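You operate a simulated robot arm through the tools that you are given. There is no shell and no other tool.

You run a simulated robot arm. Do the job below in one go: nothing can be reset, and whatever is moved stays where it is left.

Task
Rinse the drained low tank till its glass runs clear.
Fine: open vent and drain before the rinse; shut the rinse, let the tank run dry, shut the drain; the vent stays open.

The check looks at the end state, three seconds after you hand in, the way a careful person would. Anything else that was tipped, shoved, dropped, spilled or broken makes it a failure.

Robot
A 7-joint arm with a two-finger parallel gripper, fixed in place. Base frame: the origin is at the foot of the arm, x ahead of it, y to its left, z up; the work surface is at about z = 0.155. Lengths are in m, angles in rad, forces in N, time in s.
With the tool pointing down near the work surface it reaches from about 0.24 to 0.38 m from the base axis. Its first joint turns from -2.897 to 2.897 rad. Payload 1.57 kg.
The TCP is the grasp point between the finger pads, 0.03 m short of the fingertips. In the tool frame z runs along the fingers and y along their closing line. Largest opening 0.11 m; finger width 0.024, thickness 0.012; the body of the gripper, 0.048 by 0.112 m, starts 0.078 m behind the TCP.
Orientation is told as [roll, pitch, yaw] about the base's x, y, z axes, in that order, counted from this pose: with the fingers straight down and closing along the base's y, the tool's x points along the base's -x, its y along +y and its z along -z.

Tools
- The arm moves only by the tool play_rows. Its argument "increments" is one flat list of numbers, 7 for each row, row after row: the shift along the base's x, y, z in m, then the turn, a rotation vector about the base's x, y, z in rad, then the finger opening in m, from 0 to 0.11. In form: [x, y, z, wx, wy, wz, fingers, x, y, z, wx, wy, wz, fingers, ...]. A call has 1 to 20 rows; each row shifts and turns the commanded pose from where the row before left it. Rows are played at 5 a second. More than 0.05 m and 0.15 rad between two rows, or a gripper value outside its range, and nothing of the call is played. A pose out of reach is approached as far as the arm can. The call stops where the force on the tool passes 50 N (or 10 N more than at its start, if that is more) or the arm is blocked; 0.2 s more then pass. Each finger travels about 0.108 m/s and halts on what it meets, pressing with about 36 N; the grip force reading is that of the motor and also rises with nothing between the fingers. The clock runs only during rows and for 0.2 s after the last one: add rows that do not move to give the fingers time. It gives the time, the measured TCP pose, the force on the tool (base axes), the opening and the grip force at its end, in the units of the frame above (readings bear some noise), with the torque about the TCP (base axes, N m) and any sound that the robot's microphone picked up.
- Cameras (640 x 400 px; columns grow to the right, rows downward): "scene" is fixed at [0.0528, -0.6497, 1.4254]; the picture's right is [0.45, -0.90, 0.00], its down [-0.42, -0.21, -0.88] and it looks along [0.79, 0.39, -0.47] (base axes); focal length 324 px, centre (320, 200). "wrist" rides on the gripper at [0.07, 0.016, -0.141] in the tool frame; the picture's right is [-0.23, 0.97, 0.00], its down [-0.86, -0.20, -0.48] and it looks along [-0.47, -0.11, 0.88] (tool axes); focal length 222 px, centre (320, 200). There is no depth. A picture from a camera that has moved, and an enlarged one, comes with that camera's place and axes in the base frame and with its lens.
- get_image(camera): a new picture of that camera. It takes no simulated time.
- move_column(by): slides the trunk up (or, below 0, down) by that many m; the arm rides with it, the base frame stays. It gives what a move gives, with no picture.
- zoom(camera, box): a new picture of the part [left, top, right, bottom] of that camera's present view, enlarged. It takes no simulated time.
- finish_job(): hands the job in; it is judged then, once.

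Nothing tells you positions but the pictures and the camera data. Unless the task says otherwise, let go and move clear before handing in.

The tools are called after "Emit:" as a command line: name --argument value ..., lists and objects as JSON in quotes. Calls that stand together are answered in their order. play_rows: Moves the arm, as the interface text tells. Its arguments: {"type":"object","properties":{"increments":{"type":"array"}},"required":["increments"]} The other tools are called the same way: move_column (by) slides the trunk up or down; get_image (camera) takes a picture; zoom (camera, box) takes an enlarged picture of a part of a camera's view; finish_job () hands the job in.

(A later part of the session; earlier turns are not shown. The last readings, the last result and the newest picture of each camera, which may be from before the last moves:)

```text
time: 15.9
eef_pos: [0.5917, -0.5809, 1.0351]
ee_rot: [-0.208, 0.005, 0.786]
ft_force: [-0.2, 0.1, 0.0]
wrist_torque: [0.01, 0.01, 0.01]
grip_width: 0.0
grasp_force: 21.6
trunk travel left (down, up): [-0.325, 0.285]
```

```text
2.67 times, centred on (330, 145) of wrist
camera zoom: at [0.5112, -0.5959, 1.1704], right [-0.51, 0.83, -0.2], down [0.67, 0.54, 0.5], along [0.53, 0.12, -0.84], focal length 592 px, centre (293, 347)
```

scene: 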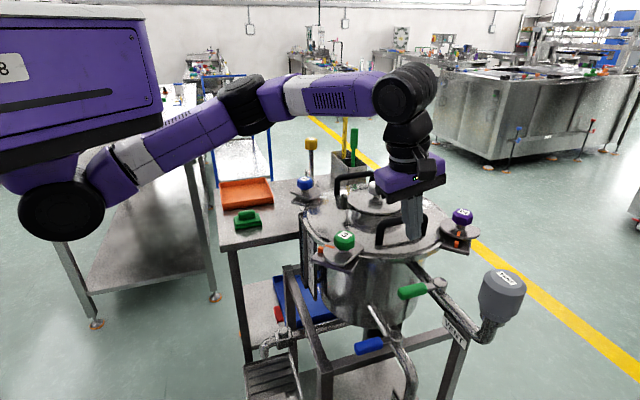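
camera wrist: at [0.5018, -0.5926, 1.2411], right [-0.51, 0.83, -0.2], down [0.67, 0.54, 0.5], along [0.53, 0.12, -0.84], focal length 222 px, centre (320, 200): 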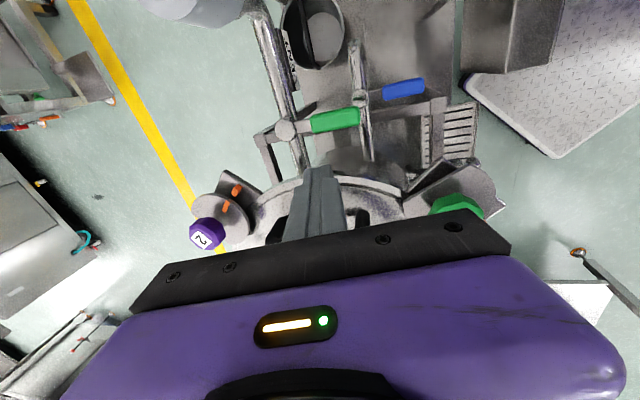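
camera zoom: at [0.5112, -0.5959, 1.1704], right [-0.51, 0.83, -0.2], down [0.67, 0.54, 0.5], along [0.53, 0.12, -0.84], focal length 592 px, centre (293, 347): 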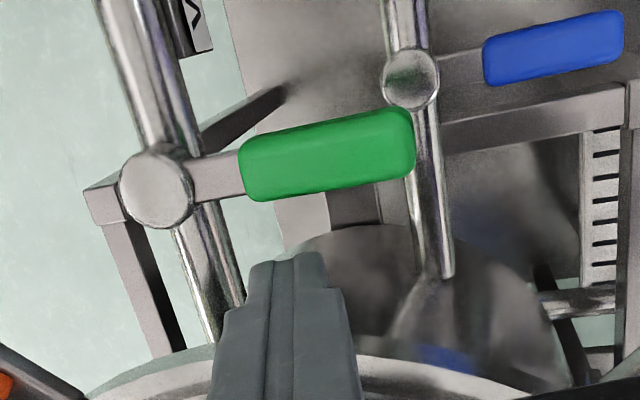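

Emit:
play_rows --increments '[0.001, 0.0007, -0.015, 0, 0, 0, 0, 0, 0, -0.015, 0, 0, 0, 0, 0, 0, -0.014, 0, 0, 0, 0, 0, 0, 0, 0, 0, 0, 0]'

Emit:
zoom --camera "scene" --box '[370, 230, 466, 290]'

Emit:
zoom --camera "wrist" --box '[230, 90, 390, 190]'

```text
time: 16.9
eef_pos: [0.5934, -0.5788, 0.9908]
ee_rot: [-0.208, 0.006, 0.785]
ft_force: [-0.6, -1.0, 0.4]
wrist_torque: [-0.02, -0.03, 0.0]
grip_width: 0.0
grasp_force: 20.9
trunk travel left (down, up): [-0.325, 0.285]
```

```text
6.67 times, centred on (418, 260) of scene
camera zoom: at [0.0528, -0.6497, 1.4254], right [0.45, -0.9, 0.0], down [-0.42, -0.21, -0.88], along [0.79, 0.39, -0.47], focal length 2163 px, centre (-333, -200)
```

zoom: 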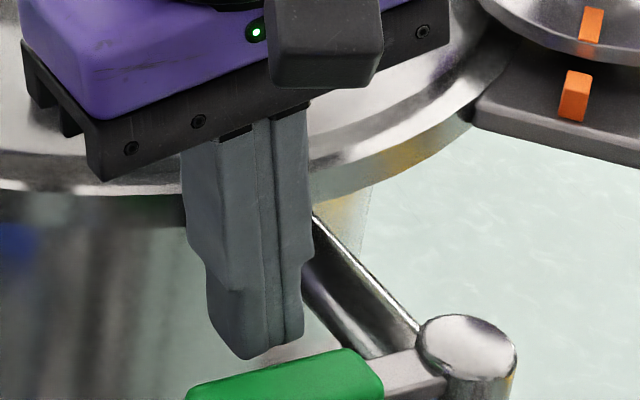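

```text
4.00 times, centred on (310, 140) of wrist
camera zoom: at [0.5131, -0.595, 1.1265], right [-0.51, 0.83, -0.2], down [0.67, 0.54, 0.51], along [0.53, 0.12, -0.84], focal length 888 px, centre (360, 440)
```

zoom: 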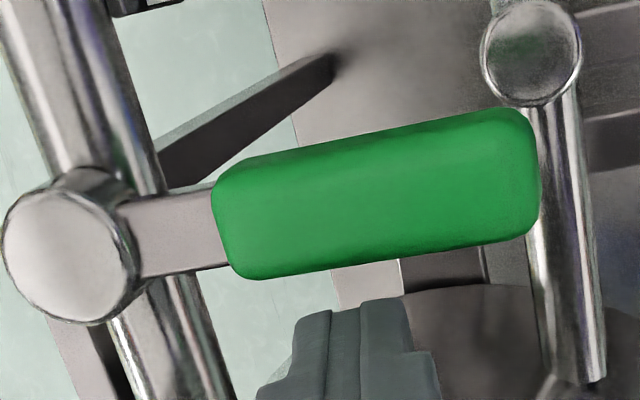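

The closed fingers sit in the gap on the tank side of the vent lever. I'll push the lever around its arc halfway and check.

Emit:
play_rows --increments '[-0.0059, -0.0042, -0.003, 0, 0, 0, 0, -0.0053, -0.0046, 0, 0, 0, 0, 0, -0.0056, -0.0037, 0, 0, 0, 0, 0, -0.0052, -0.0043, 0, 0, 0, 0, 0, -0.0047, -0.0048, 0, 0, 0, 0, 0, -0.0042, -0.0053, 0, 0, 0, 0, 0, -0.0036, -0.0057, 0, 0, 0, 0, 0, -0.003, -0.006, 0, 0, 0, 0, 0]'

Emit:
zoom --camera "scene" --box '[350, 220, 510, 320]'

Emit:
zoom --camera "wrist" --box '[220, 60, 420, 185]'

```text
time: 18.7
eef_pos: [0.5552, -0.6191, 0.9887]
ee_rot: [-0.208, 0.006, 0.786]
ft_force: [-0.9, -0.3, -0.3]
wrist_torque: [0.01, 0.02, 0.0]
grip_width: 0.0002
grasp_force: 21.5
trunk travel left (down, up): [-0.325, 0.285]
```

```text
4.00 times, centred on (430, 270) of scene
camera zoom: at [0.0528, -0.6497, 1.4254], right [0.45, -0.9, 0.0], down [-0.42, -0.21, -0.88], along [0.79, 0.39, -0.47], focal length 1298 px, centre (-120, -80)
```

zoom: 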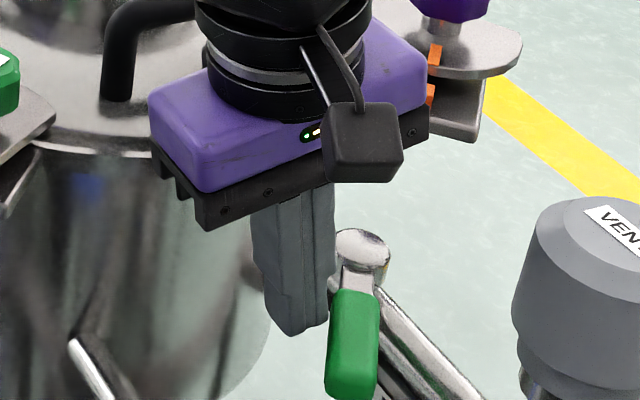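

```text
3.20 times, centred on (320, 122) of wrist
camera zoom: at [0.4741, -0.6346, 1.1239], right [-0.51, 0.83, -0.2], down [0.68, 0.54, 0.5], along [0.53, 0.12, -0.84], focal length 711 px, centre (320, 448)
```

zoom: 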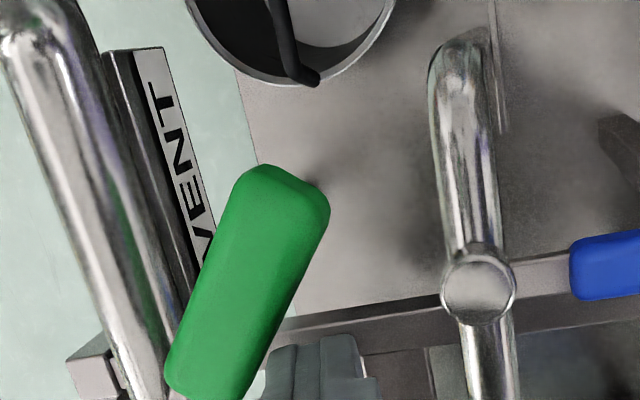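

The lever is turning smoothly with almost no force. I'll continue the arc until it lines up with the pipe.

Emit:
play_rows --increments '[-0.0024, -0.0063, 0, 0, 0, 0, 0, -0.0016, -0.0066, 0, 0, 0, 0, 0, -0.001, -0.0066, 0, 0, 0, 0, 0, -0.0003, -0.0068, 0, 0, 0, 0, 0, 0.0004, -0.0067, 0, 0, 0, 0, 0, 0.0012, -0.0066, 0, 0, 0, 0, 0]'

Emit:
zoom --camera "scene" --box '[350, 220, 510, 320]'

Emit:
zoom --camera "wrist" --box '[220, 60, 420, 185]'

```text
time: 20.1
eef_pos: [0.5513, -0.6575, 0.9882]
ee_rot: [-0.208, 0.006, 0.785]
ft_force: [-0.2, -0.9, 0.4]
wrist_torque: [-0.01, 0.01, 0.02]
grip_width: 0.0001
grasp_force: 21.6
trunk travel left (down, up): [-0.325, 0.285]
```

```text
4.00 times, centred on (430, 270) of scene
camera zoom: at [0.0528, -0.6497, 1.4254], right [0.45, -0.9, 0.0], down [-0.42, -0.21, -0.88], along [0.79, 0.39, -0.47], focal length 1298 px, centre (-120, -80)
```

zoom: 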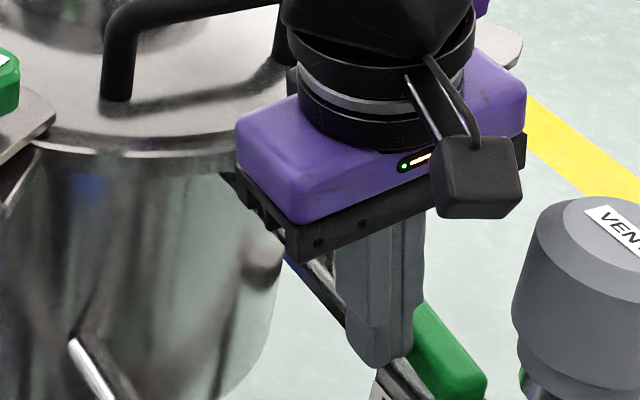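

```text
3.20 times, centred on (320, 122) of wrist
camera zoom: at [0.4712, -0.6732, 1.124], right [-0.51, 0.83, -0.2], down [0.68, 0.54, 0.5], along [0.53, 0.12, -0.84], focal length 711 px, centre (320, 448)
```

zoom: 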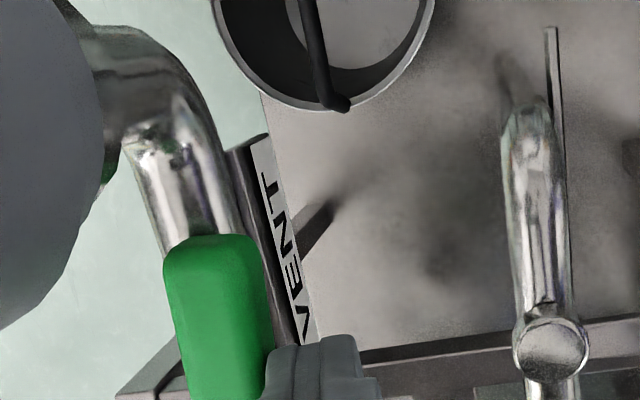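

The lever is nearly in line with the pipe. I'll push the last few degrees in small steps and watch the force for the stop.

Emit:
play_rows --increments '[0.0012, -0.0042, 0, 0, 0, 0, 0, 0.0013, -0.0042, 0, 0, 0, 0, 0, 0.0015, -0.0035, 0, 0, 0, 0, 0, 0.0015, -0.003, 0, 0, 0, 0, 0, 0, 0, 0, 0, 0, 0, 0]'

Emit:
zoom --camera "wrist" --box '[200, 60, 400, 185]'

Emit:
zoom --camera "scene" --box '[350, 220, 510, 320]'

```text
time: 21.2
eef_pos: [0.5559, -0.6675, 0.9885]
ee_rot: [-0.192, -0.004, 0.787]
ft_force: [-7.2, 23.1, 10.7]
wrist_torque: [0.51, 0.07, 0.24]
grip_width: 0.0
grasp_force: 21.3
trunk travel left (down, up): [-0.325, 0.285]
stopped in row 5: the force on the tool passed its limit at 52 N (the readings are from after the stop); the commanded pose is now the measured one
```

```text
3.20 times, centred on (300, 122) of wrist
camera zoom: at [0.4745, -0.6852, 1.1244], right [-0.52, 0.84, -0.18], down [0.68, 0.53, 0.51], along [0.53, 0.14, -0.84], focal length 711 px, centre (384, 448)
```

zoom: 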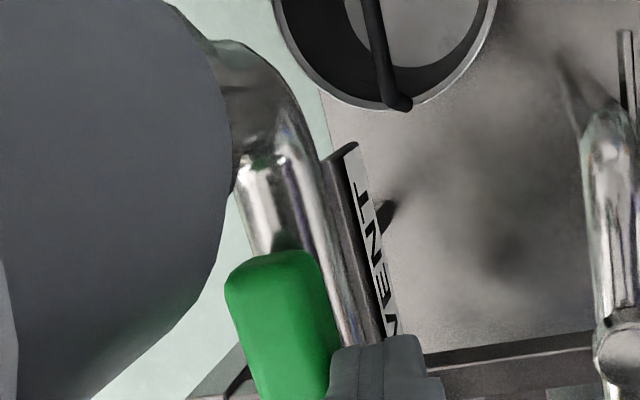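

```text
4.00 times, centred on (430, 270) of scene
camera zoom: at [0.0528, -0.6497, 1.4254], right [0.45, -0.9, 0.0], down [-0.42, -0.21, -0.88], along [0.79, 0.39, -0.47], focal length 1298 px, centre (-120, -80)
```

zoom: 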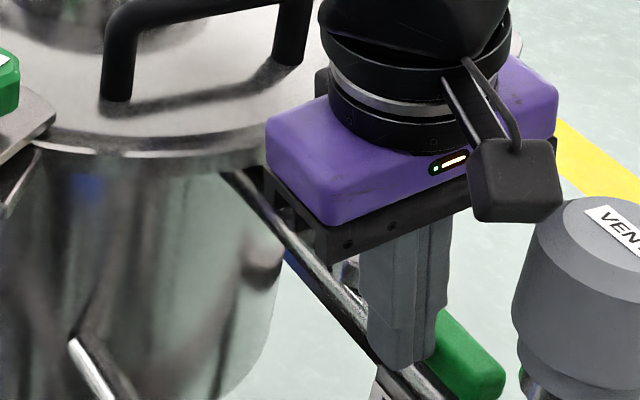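

The lever came up against its stop and looks in line with the pipe. I'll back off gently, rise and check from above.

Emit:
play_rows --increments '[-0.007, 0.007, 0, 0, 0, 0, 0, -0.007, 0.007, 0.002, -0.008, 0, 0, 0, -0.005, 0.01, 0.02, -0.008, 0, 0, 0, 0, 0.01, 0.03, 0, 0, 0, 0, 0, 0.01, 0.04, 0, 0, 0, 0, 0, 0.01, 0.04, 0, 0, 0, 0, 0, 0, 0, 0, 0, 0, 0]'

Emit:
zoom --camera "wrist" --box '[180, 40, 420, 190]'

Emit:
zoom --camera "scene" --box '[350, 220, 530, 332]'

```text
time: 22.8
eef_pos: [0.5363, -0.6148, 1.1201]
ee_rot: [-0.205, 0.011, 0.787]
ft_force: [0.5, 0.2, 0.6]
wrist_torque: [0.02, 0.02, -0.03]
grip_width: 0.0002
grasp_force: 21.7
trunk travel left (down, up): [-0.325, 0.285]
```

```text
2.67 times, centred on (300, 115) of wrist
camera zoom: at [0.4559, -0.63, 1.2558], right [-0.51, 0.83, -0.2], down [0.68, 0.54, 0.5], along [0.53, 0.12, -0.84], focal length 592 px, centre (373, 427)
```

zoom: 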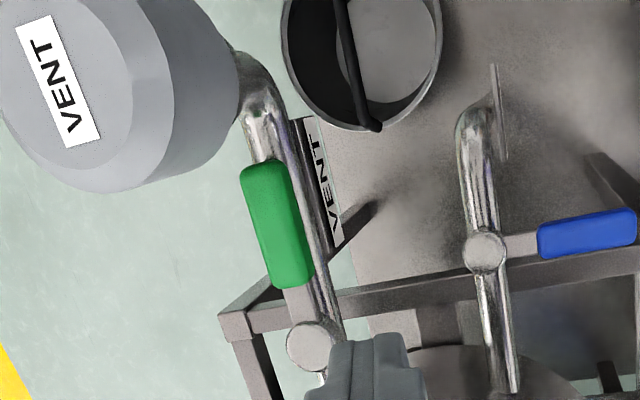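

```text
3.56 times, centred on (440, 276) of scene
camera zoom: at [0.0528, -0.6497, 1.4254], right [0.45, -0.9, 0.0], down [-0.42, -0.21, -0.88], along [0.79, 0.39, -0.47], focal length 1154 px, centre (-107, -70)
```

zoom: 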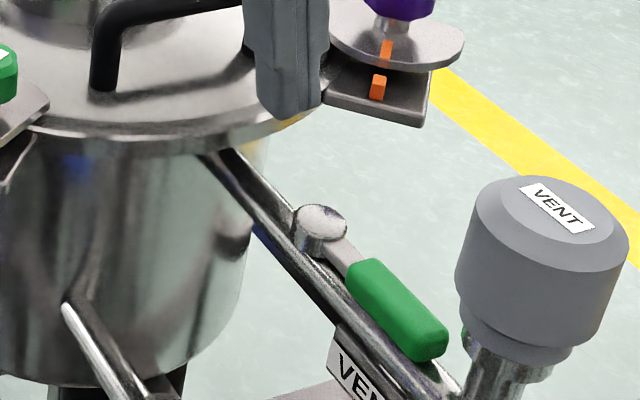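

The vent lever now lies along its pipe, so the vent is open. Next I'll move over, staying high and clear of knob 3, to view the drain valve closely.

Emit:
play_rows --increments '[-0.02, 0.01, 0.02, 0, 0, 0, 0, -0.02, 0.01, 0.02, 0, 0, 0, 0, -0.02, 0.015, 0.02, 0, 0, 0, 0, -0.02, 0.02, 0.02, 0.036, 0.0345, 0, 0, 0, 0.03, 0, 0.036, 0.0345, 0, 0, 0, 0.03, 0, 0.036, 0.0345, 0, 0, 0, 0.03, 0, 0.036, 0.0345, 0, 0, 0, 0.03, 0, 0, 0, 0, 0, 0, 0.03, 0, 0, 0, 0, 0, 0, 0.03, 0, 0, 0, 0, 0, 0, 0.03, 0, 0, 0, 0, 0, 0, 0, 0, 0, 0, 0, 0]'

Emit:
get_image --camera "wrist"

Emit:
get_image --camera "scene"

```text
time: 25.4
eef_pos: [0.458, -0.3504, 1.1998]
ee_rot: [-0.007, 0.004, 0.788]
ft_force: [-1.3, 0.0, -0.6]
wrist_torque: [0.0, 0.02, 0.0]
grip_width: 0.0001
grasp_force: 21.8
trunk travel left (down, up): [-0.325, 0.285]
```

```text
taken
camera wrist: at [0.3963, -0.3847, 1.3425], right [-0.53, 0.85, -0.01], down [0.74, 0.47, 0.48], along [0.41, 0.25, -0.88], focal length 222 px, centre (320, 200)
```

wrist: 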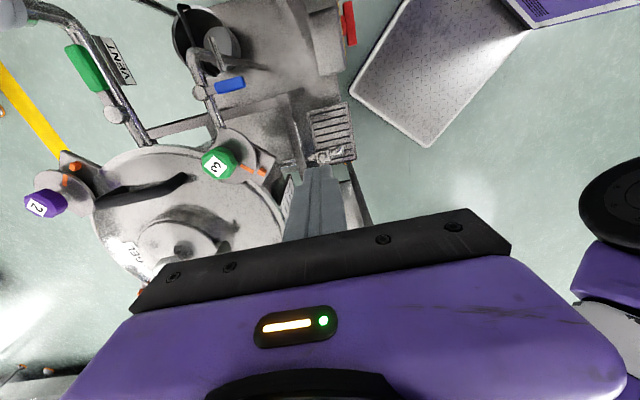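

```text
taken
```

scene: 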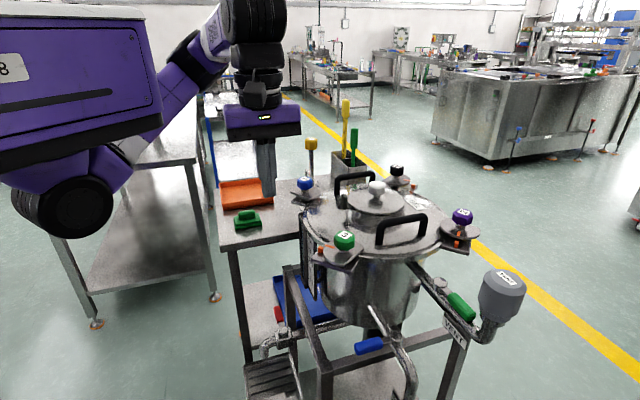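

Emit:
zoom --camera "wrist" --box '[270, 100, 390, 220]'

Emit:
zoom --camera "scene" --box '[250, 260, 346, 350]'

```text
3.33 times, centred on (330, 160) of wrist
camera zoom: at [0.3963, -0.3847, 1.3425], right [-0.53, 0.85, -0.01], down [0.74, 0.47, 0.48], along [0.41, 0.25, -0.88], focal length 740 px, centre (287, 333)
```

zoom: 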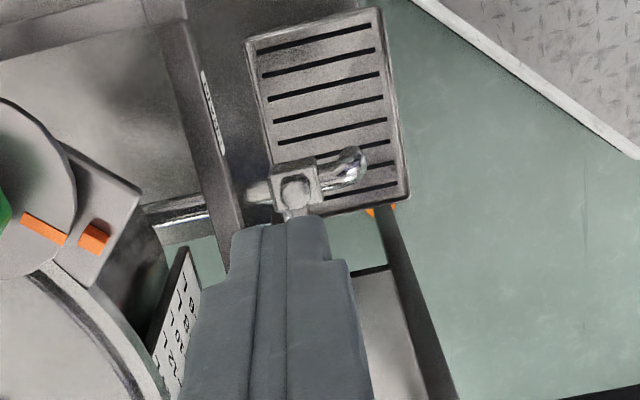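

```text
4.44 times, centred on (298, 305) of scene
camera zoom: at [0.0528, -0.6497, 1.4254], right [0.45, -0.9, 0.0], down [-0.42, -0.21, -0.88], along [0.79, 0.39, -0.47], focal length 1442 px, centre (418, -267)
```

zoom: 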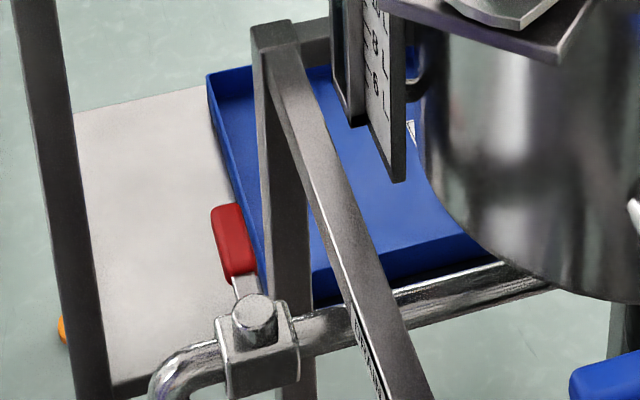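

Emit:
play_rows --increments '[0, 0.015, 0, 0, 0, 0, 0.05, 0, 0.015, 0, 0, 0, 0, 0.11, 0, 0.015, 0, 0, 0, 0, 0.11, 0, 0, 0, 0, 0, 0, 0.11, 0, 0, 0, 0, 0, 0, 0.11]'

Emit:
zoom --camera "wrist" --box '[240, 90, 400, 220]'

Emit:
zoom --camera "wrist" --box '[280, 140, 360, 190]'

```text
time: 26.6
eef_pos: [0.4562, -0.3041, 1.1987]
ee_rot: [-0.007, 0.006, 0.787]
ft_force: [0.4, -1.2, -0.6]
wrist_torque: [0.0, -0.01, 0.02]
grip_width: 0.1102
grasp_force: 0.1
trunk travel left (down, up): [-0.325, 0.285]
```

```text
3.08 times, centred on (320, 155) of wrist
camera zoom: at [0.3956, -0.3399, 1.3413], right [-0.53, 0.85, -0.01], down [0.74, 0.47, 0.47], along [0.41, 0.25, -0.88], focal length 684 px, centre (320, 338)
```

zoom: 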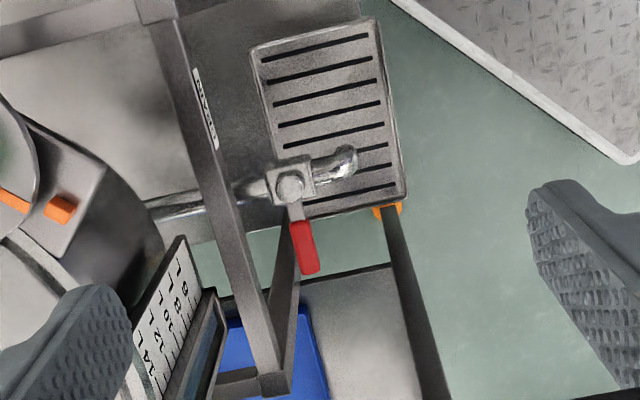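

```text
8.00 times, centred on (320, 165) of wrist
camera zoom: at [0.3956, -0.3399, 1.3413], right [-0.53, 0.85, -0.01], down [0.74, 0.47, 0.47], along [0.41, 0.25, -0.88], focal length 1777 px, centre (320, 480)
```

zoom: 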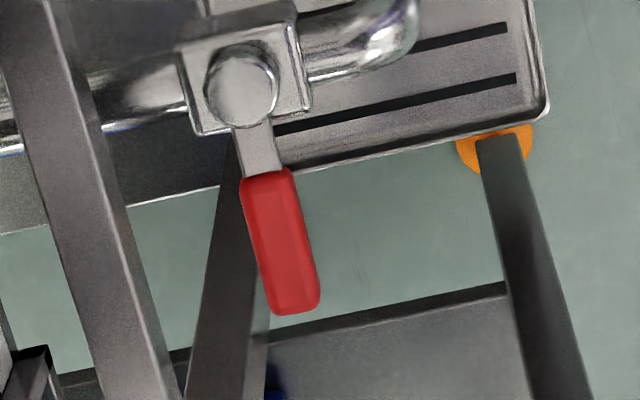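

I now have the drain geometry: pivot at (0.581, -0.268), lever top at z of about 0.66, frame rail about 4.5 cm to its tank side, and the sight glass at about (0.68, -0.29) above z 0.75. I'll approach with a tilt so the hand leans away from the rail and the glass, so first I re-orient up high.

Emit:
play_rows --increments '[0.003, 0.008, 0, 0, 0, -0.131, 0.08, 0.003, 0.008, 0, 0, 0, -0.131, 0.05, 0.003, 0.008, 0, 0, 0, -0.131, 0.02, 0.003, 0.009, 0, 0, 0, -0.131, 0.0, 0.003, 0.009, 0, 0, 0, -0.131, 0, 0.003, 0.009, 0, 0, 0, -0.131, 0, 0.003, 0.009, 0, 0, 0, -0.131, 0, 0.003, 0.009, 0, 0, 0, -0.131, 0, 0.003, 0.009, 0, 0, 0, -0.131, 0, 0.003, 0.009, 0, 0, 0, -0.131, 0, 0.003, 0.009, 0, 0, 0, -0.131, 0, 0.001, 0.008, 0, 0, 0, -0.131, 0, 0, 0, 0, -0.0475, -0.115, 0, 0, 0, 0, 0, -0.0475, -0.115, 0, 0, 0, 0, 0, -0.0475, -0.115, 0, 0, 0, 0, 0, -0.0475, -0.115, 0, 0, 0, 0, 0, 0, 0, 0, 0]'

Emit:
get_image --camera "scene"

Emit:
get_image --camera "wrist"

```text
time: 27.8
eef_pos: [0.4697, -0.27, 1.1981]
ee_rot: [-0.016, 0.01, 0.19]
ft_force: [-3.5, -11.7, 0.1]
wrist_torque: [1.86, -0.43, 1.14]
grip_width: 0.0
grasp_force: 21.3
trunk travel left (down, up): [-0.325, 0.285]
stopped in row 5: the force on the tool passed its limit at 120 N (the readings are from after the stop); the commanded pose is now the measured one
```

```text
taken
```

scene: 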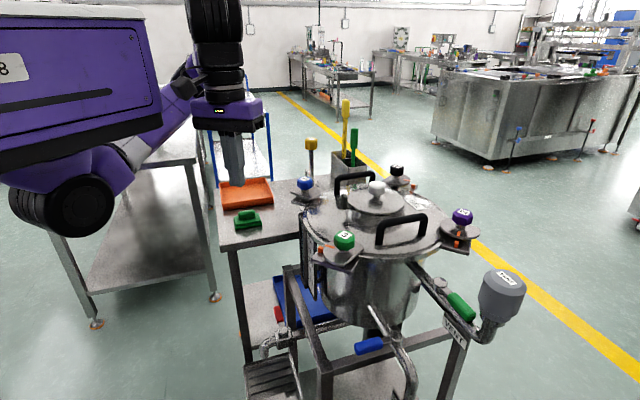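

```text
taken
camera wrist: at [0.3987, -0.2641, 1.3411], right [0.04, 1.0, -0.02], down [0.88, -0.03, 0.47], along [0.47, -0.03, -0.88], focal length 222 px, centre (320, 200)
```

wrist: 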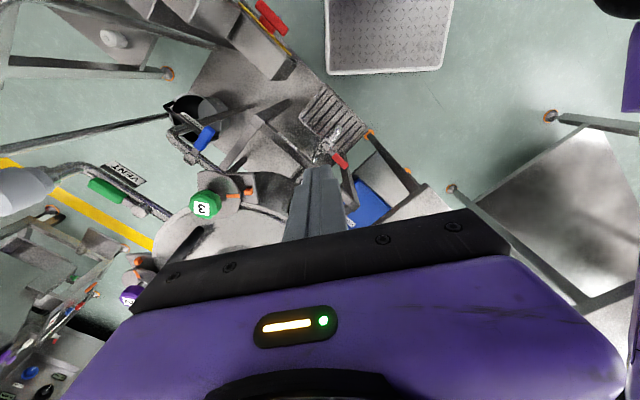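

The force limit tripped in mid-air near the robot's own body, most likely the hand brushing its own arm while yawing so close in. I'll back out to larger radius before turning further.

Emit:
play_rows --increments '[0.01, -0.01, 0, 0, 0, 0, 0, 0.015, -0.01, 0, 0, 0, 0, 0, 0.015, -0.01, 0, 0, 0, 0, 0, 0.015, -0.005, 0, 0, 0, 0, 0, 0, 0, 0, 0, 0, 0, 0]'

Emit:
get_image --camera "scene"

```text
time: 29.0
eef_pos: [0.5243, -0.3038, 1.1971]
ee_rot: [-0.016, 0.009, 0.188]
ft_force: [-0.5, 0.4, 0.4]
wrist_torque: [-0.02, 0.0, -0.01]
grip_width: 0.0
grasp_force: 21.2
trunk travel left (down, up): [-0.325, 0.285]
```

```text
taken
```

scene: 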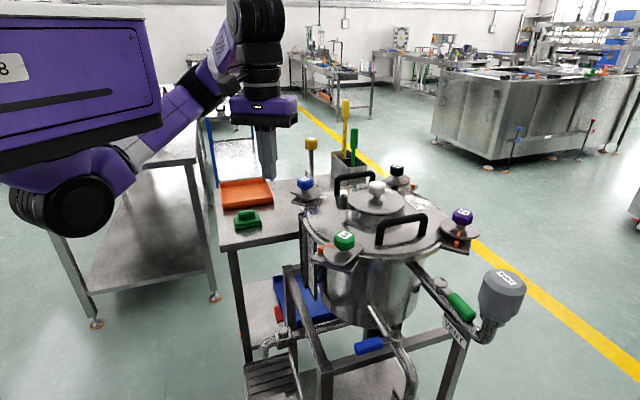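

The contact cleared, so it was self-interference from being folded in too close. For the low drain valve I'll raise the trunk again so the arm stretches downward instead of folding, then turn and tilt the hand at this radius.

Emit:
move_column --by 0.15

Emit:
play_rows --increments '[0, 0, -0.02, 0, 0, -0.12, 0, 0, 0, -0.02, 0, 0, -0.12, 0, 0, 0, -0.02, 0, 0, -0.12, 0, 0, 0, -0.02, 0, 0, -0.12, 0, 0, 0, -0.02, 0, 0, -0.12, 0, 0, 0, -0.02, 0, 0, -0.12, 0, 0, 0, -0.02, 0, 0, -0.12, 0, 0, 0, -0.01, 0, 0, -0.13, 0, 0, 0, 0, 0, 0, 0, 0]'

Emit:
get_image --camera "scene"

Emit:
get_image --camera "wrist"

```text
time: 30.7
eef_pos: [0.523, -0.3044, 1.3477]
ee_rot: [-0.016, 0.009, 0.187]
ft_force: [1.1, -0.5, -0.7]
wrist_torque: [0.0, 0.01, 0.01]
grip_width: 0.0
grasp_force: 21.1
trunk travel left (down, up): [-0.475, 0.135]
```

```text
time: 32.7
eef_pos: [0.5247, -0.3061, 1.1967]
ee_rot: [-0.017, 0.012, -0.785]
ft_force: [0.2, 0.7, -0.1]
wrist_torque: [0.02, 0.02, 0.0]
grip_width: 0.0
grasp_force: 21.3
trunk travel left (down, up): [-0.475, 0.135]
```

```text
taken
```

scene: 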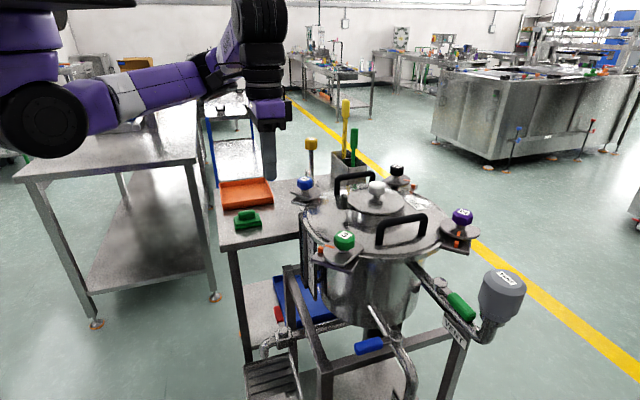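

```text
taken
camera wrist: at [0.489, -0.2435, 1.3396], right [0.85, 0.53, -0.02], down [0.47, -0.74, 0.47], along [0.24, -0.41, -0.88], focal length 222 px, centre (320, 200)
```

wrist: 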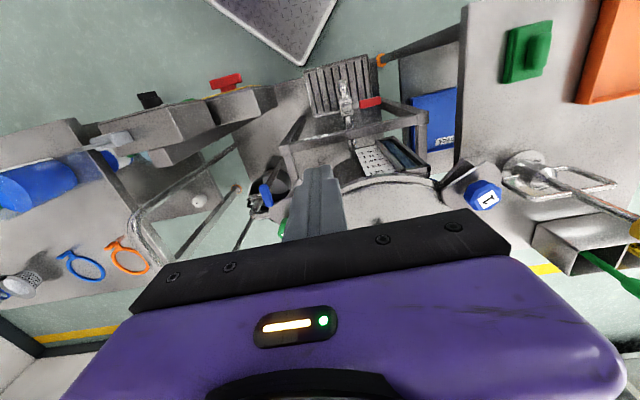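

Emit:
zoom --camera "wrist" --box '[320, 110, 448, 190]'

Emit:
zoom --camera "wrist" --box '[290, 50, 418, 130]'

Emit:
zoom --camera "wrist" --box '[440, 100, 600, 200]'

Emit:
zoom --camera "wrist" --box '[120, 60, 280, 160]'

```text
5.00 times, centred on (384, 150) of wrist
camera zoom: at [0.489, -0.2435, 1.3396], right [0.85, 0.53, -0.02], down [0.47, -0.74, 0.47], along [0.24, -0.41, -0.88], focal length 1111 px, centre (0, 450)
```

zoom: 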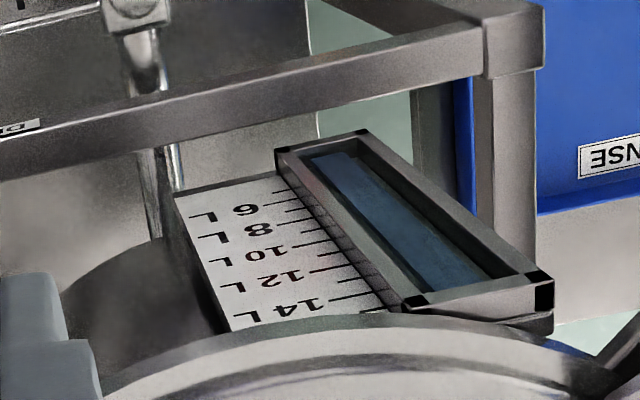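

```text
5.00 times, centred on (354, 90) of wrist
camera zoom: at [0.489, -0.2435, 1.3396], right [0.85, 0.53, -0.02], down [0.47, -0.74, 0.47], along [0.24, -0.41, -0.88], focal length 1111 px, centre (150, 750)
```

zoom: 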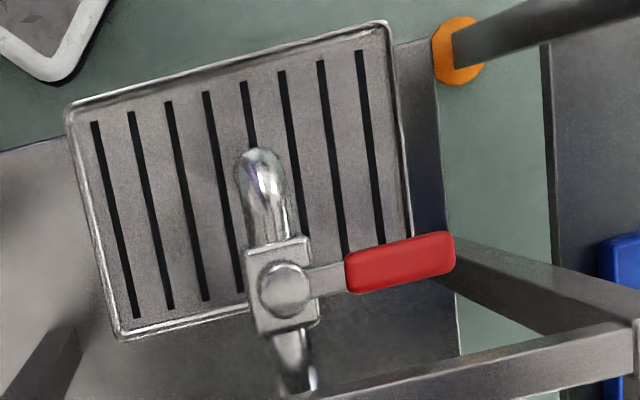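

```text
4.00 times, centred on (520, 150) of wrist
camera zoom: at [0.489, -0.2435, 1.3396], right [0.85, 0.53, -0.02], down [0.47, -0.74, 0.47], along [0.24, -0.41, -0.88], focal length 888 px, centre (-480, 400)
```

zoom: 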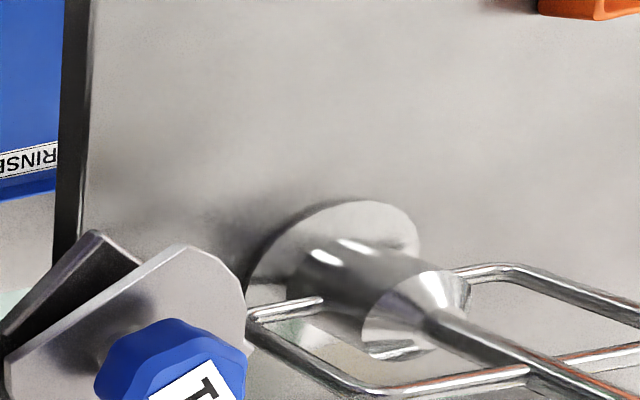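

```text
4.00 times, centred on (200, 110) of wrist
camera zoom: at [0.489, -0.2435, 1.3396], right [0.85, 0.53, -0.02], down [0.47, -0.74, 0.47], along [0.24, -0.41, -0.88], focal length 888 px, centre (800, 560)
```

zoom: 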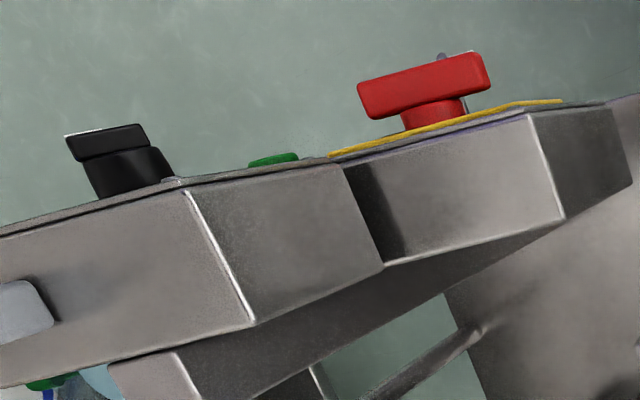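

The sight glass is visible from here: a blue-grey tinted strip with no liquid column. Now I'll tilt the hand so it leans towards the robot and move to the pre-approach point above the drain lever.

Emit:
play_rows --increments '[0, 0, -0.02, -0.038, -0.092, 0, 0, 0, 0.01, -0.02, -0.038, -0.092, 0, 0, 0, 0.01, -0.02, -0.038, -0.092, 0, 0, 0, 0.015, -0.02, -0.038, -0.092, 0, 0, 0.003, 0.015, -0.02, 0, 0, 0, 0, 0.003, 0.015, -0.02, 0, 0, 0, 0, 0.003, 0.02, -0.02, 0, 0, 0, 0, 0.003, 0.018, -0.02, 0, 0, 0, 0, 0, 0, 0, 0, 0, 0, 0]'

Emit:
get_image --camera "scene"

Emit:
get_image --camera "wrist"

```text
time: 34.7
eef_pos: [0.571, -0.2522, 1.0386]
ee_rot: [0.142, -0.355, -0.812]
ft_force: [-0.2, -0.2, -0.1]
wrist_torque: [-0.01, 0.02, 0.02]
grip_width: 0.0
grasp_force: 21.4
out of reach, approached as far as the arm can: row 4, 5, 6, 7, 8
trunk travel left (down, up): [-0.475, 0.135]
```

```text
taken
```

scene: 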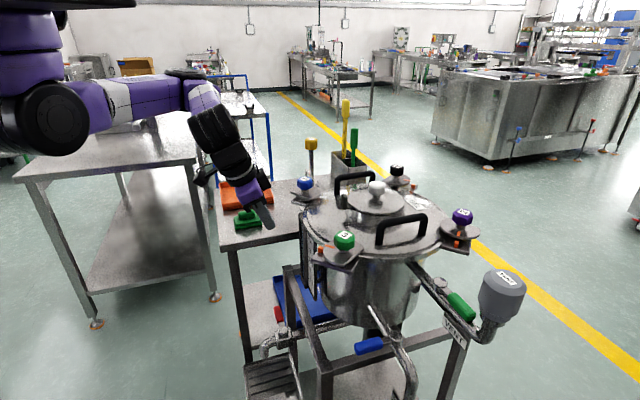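

```text
taken
camera wrist: at [0.4887, -0.1711, 1.1482], right [0.81, 0.54, 0.21], down [0.25, -0.65, 0.71], along [0.53, -0.53, -0.67], focal length 222 px, centre (320, 200)
```

wrist: 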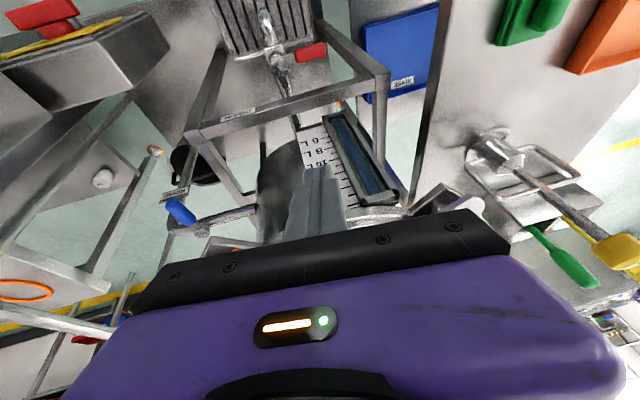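

Leaning the hand back that far is out of reach, so I'll change plan: keep the tool vertical, put one open finger in the gap beside the lever, and straddle it. By my numbers that clears both the rail and the sight glass. I'll rise, straighten and yaw to +45°.

Emit:
play_rows --increments '[0, 0, 0.03, 0.038, 0.092, 0, 0, 0, 0, 0.03, 0.038, 0.092, 0, 0, 0, 0, 0.03, 0.038, 0.092, 0, 0, 0.005, 0, 0.03, 0.038, 0.092, 0, 0, 0.005, 0, 0.01, 0, 0, 0.13, 0, 0, 0, 0, 0, 0, 0.13, 0, 0, 0, 0, 0, 0, 0.13, 0, 0, 0, 0, 0, 0, 0.13, 0, 0, 0, 0, 0, 0, 0.13, 0, 0, 0, 0, 0, 0, 0.13, 0, 0, 0, 0, 0, 0, 0.13, 0, 0, 0, 0, 0, 0, 0.13, 0, 0, 0, 0, 0, 0, 0.13, 0, 0, 0, 0, 0, 0, 0.13, 0, 0, 0, 0, 0, 0, 0.13, 0, 0, 0, 0, 0, 0, 0.13, 0, 0, 0, 0, 0, 0, 0, 0.02]'

Emit:
get_image --camera "wrist"

Emit:
get_image --camera "scene"

```text
time: 38.3
eef_pos: [0.5798, -0.2524, 1.1692]
ee_rot: [-0.015, 0.011, 0.78]
ft_force: [0.0, 0.1, -0.2]
wrist_torque: [0.0, -0.01, 0.01]
grip_width: 0.0199
grasp_force: 0.2
trunk travel left (down, up): [-0.475, 0.135]
```

```text
taken
camera wrist: at [0.5188, -0.2869, 1.3119], right [-0.52, 0.85, -0.02], down [0.75, 0.47, 0.47], along [0.41, 0.23, -0.88], focal length 222 px, centre (320, 200)
```

wrist: 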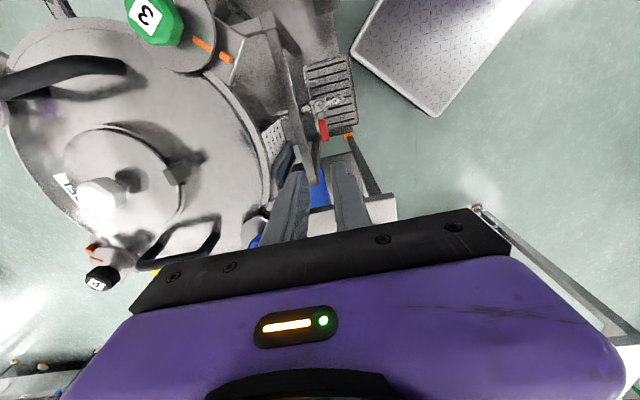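

```text
taken
```

scene: 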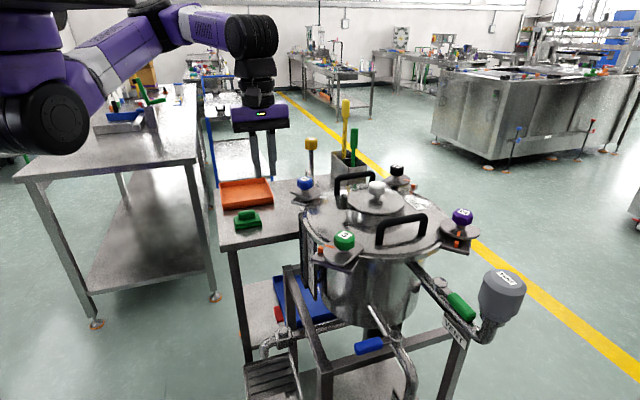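

Emit:
zoom --camera "wrist" --box '[270, 80, 370, 180]'

Emit:
zoom --camera "wrist" --box '[300, 90, 348, 150]'

```text
4.00 times, centred on (320, 130) of wrist
camera zoom: at [0.5188, -0.2869, 1.3119], right [-0.52, 0.85, -0.02], down [0.75, 0.47, 0.47], along [0.41, 0.23, -0.88], focal length 888 px, centre (320, 480)
```

zoom: 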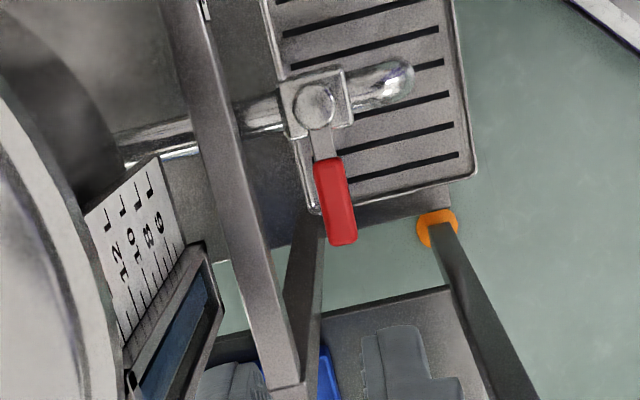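

```text
6.67 times, centred on (324, 120) of wrist
camera zoom: at [0.5188, -0.2869, 1.3119], right [-0.52, 0.85, -0.02], down [0.75, 0.47, 0.47], along [0.41, 0.23, -0.88], focal length 1481 px, centre (293, 733)
```

zoom: 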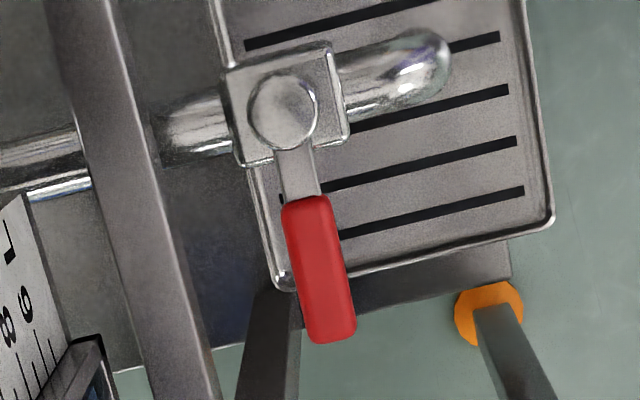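

The drain numbers hold up from this closer view. I'll move directly above the straddle position, open the fingers to 7 cm and come down in stages beside the glass, which should stay about 4 cm away.

Emit:
play_rows --increments '[0.016, 0.02, 0, 0.007, -0.008, 0.005, 0.04, 0.0172, 0.0198, -0.01, 0.007, -0.003, 0, 0.07, 0, 0, -0.04, 0, 0, 0, 0.07, 0, 0, -0.04, 0, 0, 0, 0.07, 0, 0, -0.04, 0, 0, 0, 0.07, 0, 0, -0.04, 0, 0, 0, 0.07, 0, 0, -0.04, 0, 0, 0, 0.07, 0, 0, 0, 0, 0, 0, 0.07]'

Emit:
get_image --camera "wrist"

Emit:
get_image --camera "scene"

```text
time: 40.1
eef_pos: [0.6152, -0.2138, 0.9584]
ee_rot: [-0.012, -0.008, 0.782]
ft_force: [0.4, 0.0, -0.5]
wrist_torque: [-0.02, -0.03, -0.02]
grip_width: 0.0698
grasp_force: 0.0
trunk travel left (down, up): [-0.475, 0.135]
```

```text
taken
camera wrist: at [0.5518, -0.249, 1.099], right [-0.53, 0.85, -0.01], down [0.74, 0.46, 0.49], along [0.42, 0.25, -0.87], focal length 222 px, centre (320, 200)
```

wrist: 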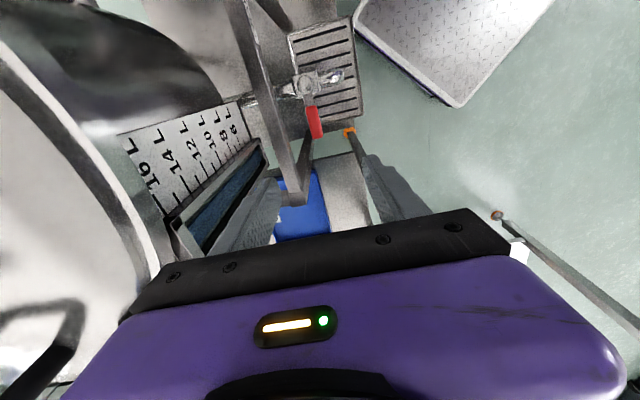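

```text
taken
```

scene: 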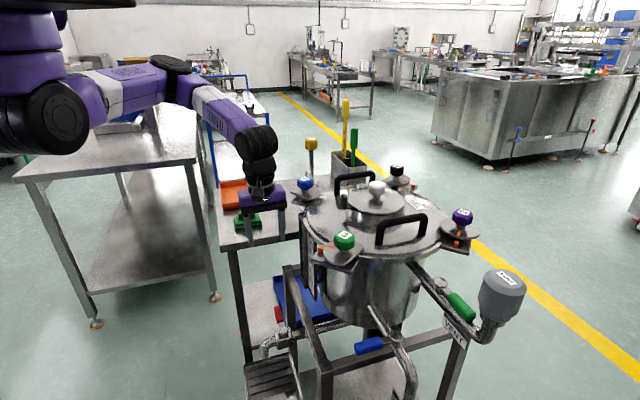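

Emit:
play_rows --increments '[-0.001, 0.0006, -0.035, 0, 0, 0, 0.07, -0.001, 0.0006, -0.035, 0, 0, 0, 0.07, 0, 0, -0.035, 0, 0, 0, 0.07, 0, 0, -0.035, 0, 0, 0, 0.07, 0, 0, 0, 0, 0, 0, 0.07]'

Emit:
get_image --camera "wrist"

Emit:
zoom --camera "scene" --box '[200, 160, 392, 280]'

```text
time: 41.3
eef_pos: [0.6125, -0.2142, 0.8179]
ee_rot: [-0.014, -0.007, 0.782]
ft_force: [-0.1, -0.2, 0.1]
wrist_torque: [0.0, -0.01, -0.02]
grip_width: 0.07
grasp_force: 0.1
trunk travel left (down, up): [-0.475, 0.135]
```

```text
taken
camera wrist: at [0.549, -0.2498, 0.9591], right [-0.53, 0.85, -0.01], down [0.74, 0.46, 0.49], along [0.42, 0.25, -0.87], focal length 222 px, centre (320, 200)
```

wrist: 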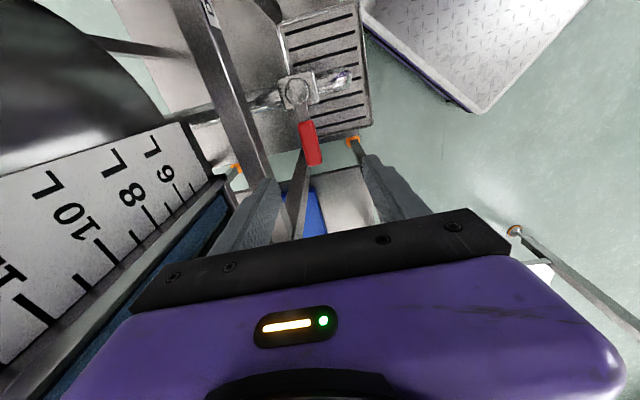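

```text
3.33 times, centred on (296, 220) of scene
camera zoom: at [0.0528, -0.6497, 1.4254], right [0.45, -0.9, 0.0], down [-0.42, -0.21, -0.88], along [0.79, 0.39, -0.47], focal length 1082 px, centre (400, 133)
```

zoom: 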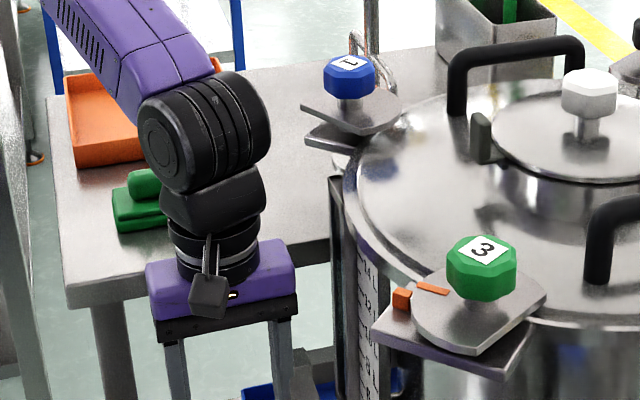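

Emit:
play_rows --increments '[0, 0.001, -0.03, 0, 0, 0, 0.07, 0.0007, 0.0006, -0.03, 0, 0, 0, 0.07, 0, 0, -0.03, 0, 0, 0, 0.07, 0, 0, 0, 0, 0, 0, 0.07]'

Emit:
zoom --camera "wrist" --box '[230, 90, 430, 220]'

Emit:
zoom --camera "scene" --box '[220, 200, 380, 340]'

```text
time: 42.3
eef_pos: [0.6119, -0.2125, 0.7294]
ee_rot: [-0.014, -0.007, 0.782]
ft_force: [0.4, -0.1, 0.2]
wrist_torque: [-0.01, -0.02, 0.0]
grip_width: 0.0701
grasp_force: 0.1
trunk travel left (down, up): [-0.475, 0.135]
```

```text
3.08 times, centred on (330, 155) of wrist
camera zoom: at [0.5494, -0.248, 0.8703], right [-0.52, 0.85, -0.01], down [0.74, 0.46, 0.49], along [0.42, 0.25, -0.87], focal length 684 px, centre (289, 338)
```

zoom: 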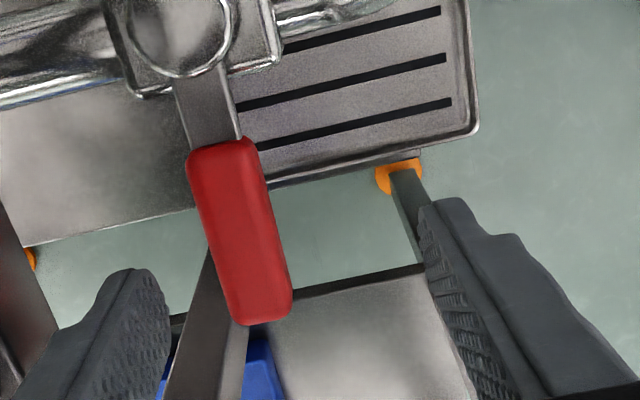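

```text
2.86 times, centred on (300, 270) of scene
camera zoom: at [0.0528, -0.6497, 1.4254], right [0.45, -0.9, 0.0], down [-0.42, -0.21, -0.88], along [0.79, 0.39, -0.47], focal length 927 px, centre (377, 0)
```

zoom: 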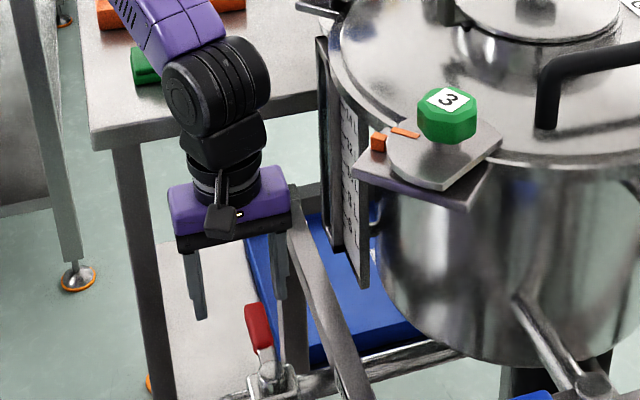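

The fingers are well placed on both sides of the red lever, with the inner one in the gap next to the rail. I'll go down the last 5 cm.

Emit:
play_rows --increments '[0.001, 0, -0.018, 0, 0, 0, 0.07, 0, 0, -0.018, 0, 0, 0, 0.07, 0, 0, -0.016, 0, 0, 0, 0.07, 0, 0, 0, 0, 0, 0, 0.07]'

Emit:
zoom --camera "wrist" --box '[230, 90, 430, 220]'

Emit:
zoom --camera "scene" --box '[230, 260, 358, 340]'

```text
time: 43.3
eef_pos: [0.6144, -0.2114, 0.6772]
ee_rot: [-0.012, -0.007, 0.783]
ft_force: [0.6, 0.8, -0.1]
wrist_torque: [0.0, -0.01, 0.02]
grip_width: 0.07
grasp_force: 0.0
trunk travel left (down, up): [-0.475, 0.135]
```

```text
3.08 times, centred on (330, 155) of wrist
camera zoom: at [0.5498, -0.2472, 0.8171], right [-0.52, 0.85, -0.01], down [0.74, 0.46, 0.49], along [0.42, 0.25, -0.87], focal length 684 px, centre (289, 338)
```

zoom: 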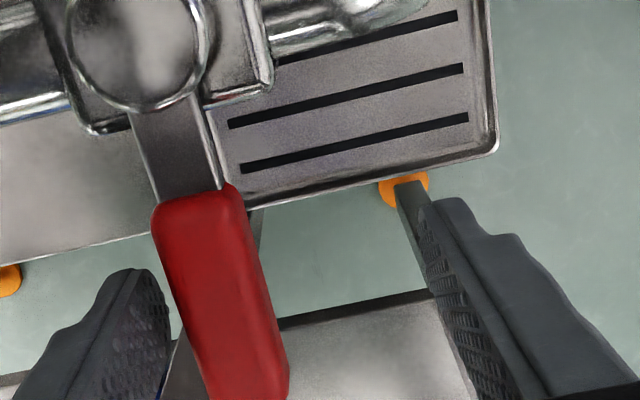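

```text
5.00 times, centred on (294, 300) of scene
camera zoom: at [0.0528, -0.6497, 1.4254], right [0.45, -0.9, 0.0], down [-0.42, -0.21, -0.88], along [0.79, 0.39, -0.47], focal length 1622 px, centre (450, -300)
```

zoom: 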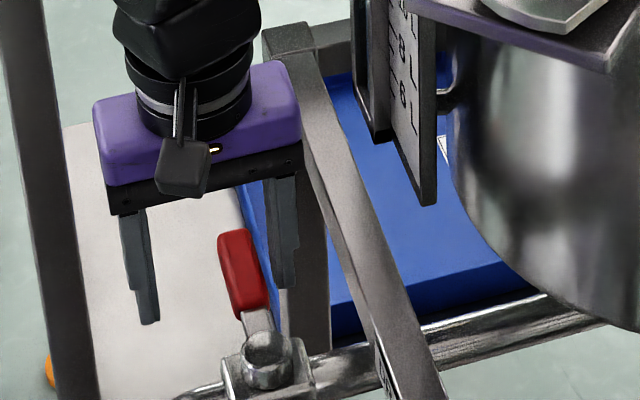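

Both fingers straddle the lever at the right height. I'll rotate the tool about the valve pivot in stages, carrying the lever outward over the outlet pipe.

Emit:
play_rows --increments '[-0.0061, 0.0032, 0, 0, 0, 0.105, 0.07, -0.0064, 0.0026, 0, 0, 0, 0.105, 0.07, -0.0066, 0.0018, 0, 0, 0, 0.105, 0.07, -0.0067, 0.0012, 0, 0, 0, 0.105, 0.07, 0, 0, 0, 0, 0, 0, 0.07]'

Emit:
get_image --camera "wrist"

Emit:
zoom --camera "scene" --box '[220, 240, 380, 360]'

```text
time: 44.5
eef_pos: [0.5877, -0.2019, 0.6774]
ee_rot: [-0.012, -0.007, 1.204]
ft_force: [-0.4, 0.3, 0.6]
wrist_torque: [0.01, 0.0, -0.01]
grip_width: 0.0701
grasp_force: 0.1
trunk travel left (down, up): [-0.475, 0.135]
```

```text
taken
camera wrist: at [0.5457, -0.2603, 0.8178], right [-0.83, 0.56, -0.01], down [0.49, 0.73, 0.49], along [0.28, 0.4, -0.87], focal length 222 px, centre (320, 200)
```

wrist: 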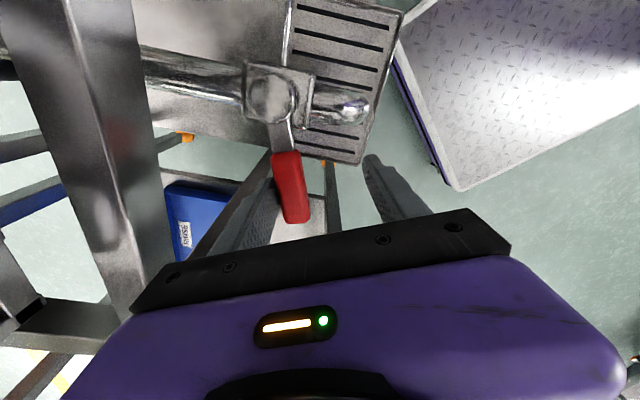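

```text
3.33 times, centred on (300, 300) of scene
camera zoom: at [0.0528, -0.6497, 1.4254], right [0.45, -0.9, 0.0], down [-0.42, -0.21, -0.88], along [0.79, 0.39, -0.47], focal length 1082 px, centre (387, -133)
```

zoom: 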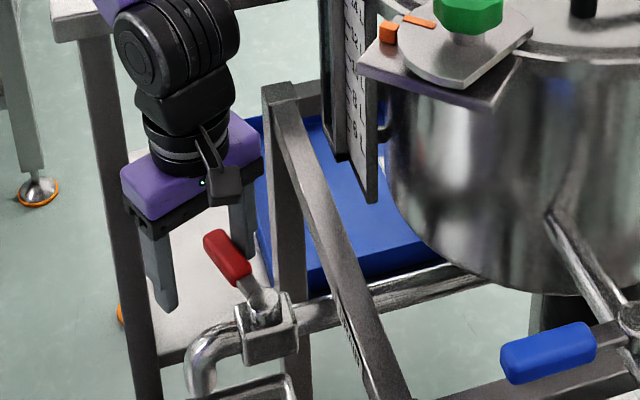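

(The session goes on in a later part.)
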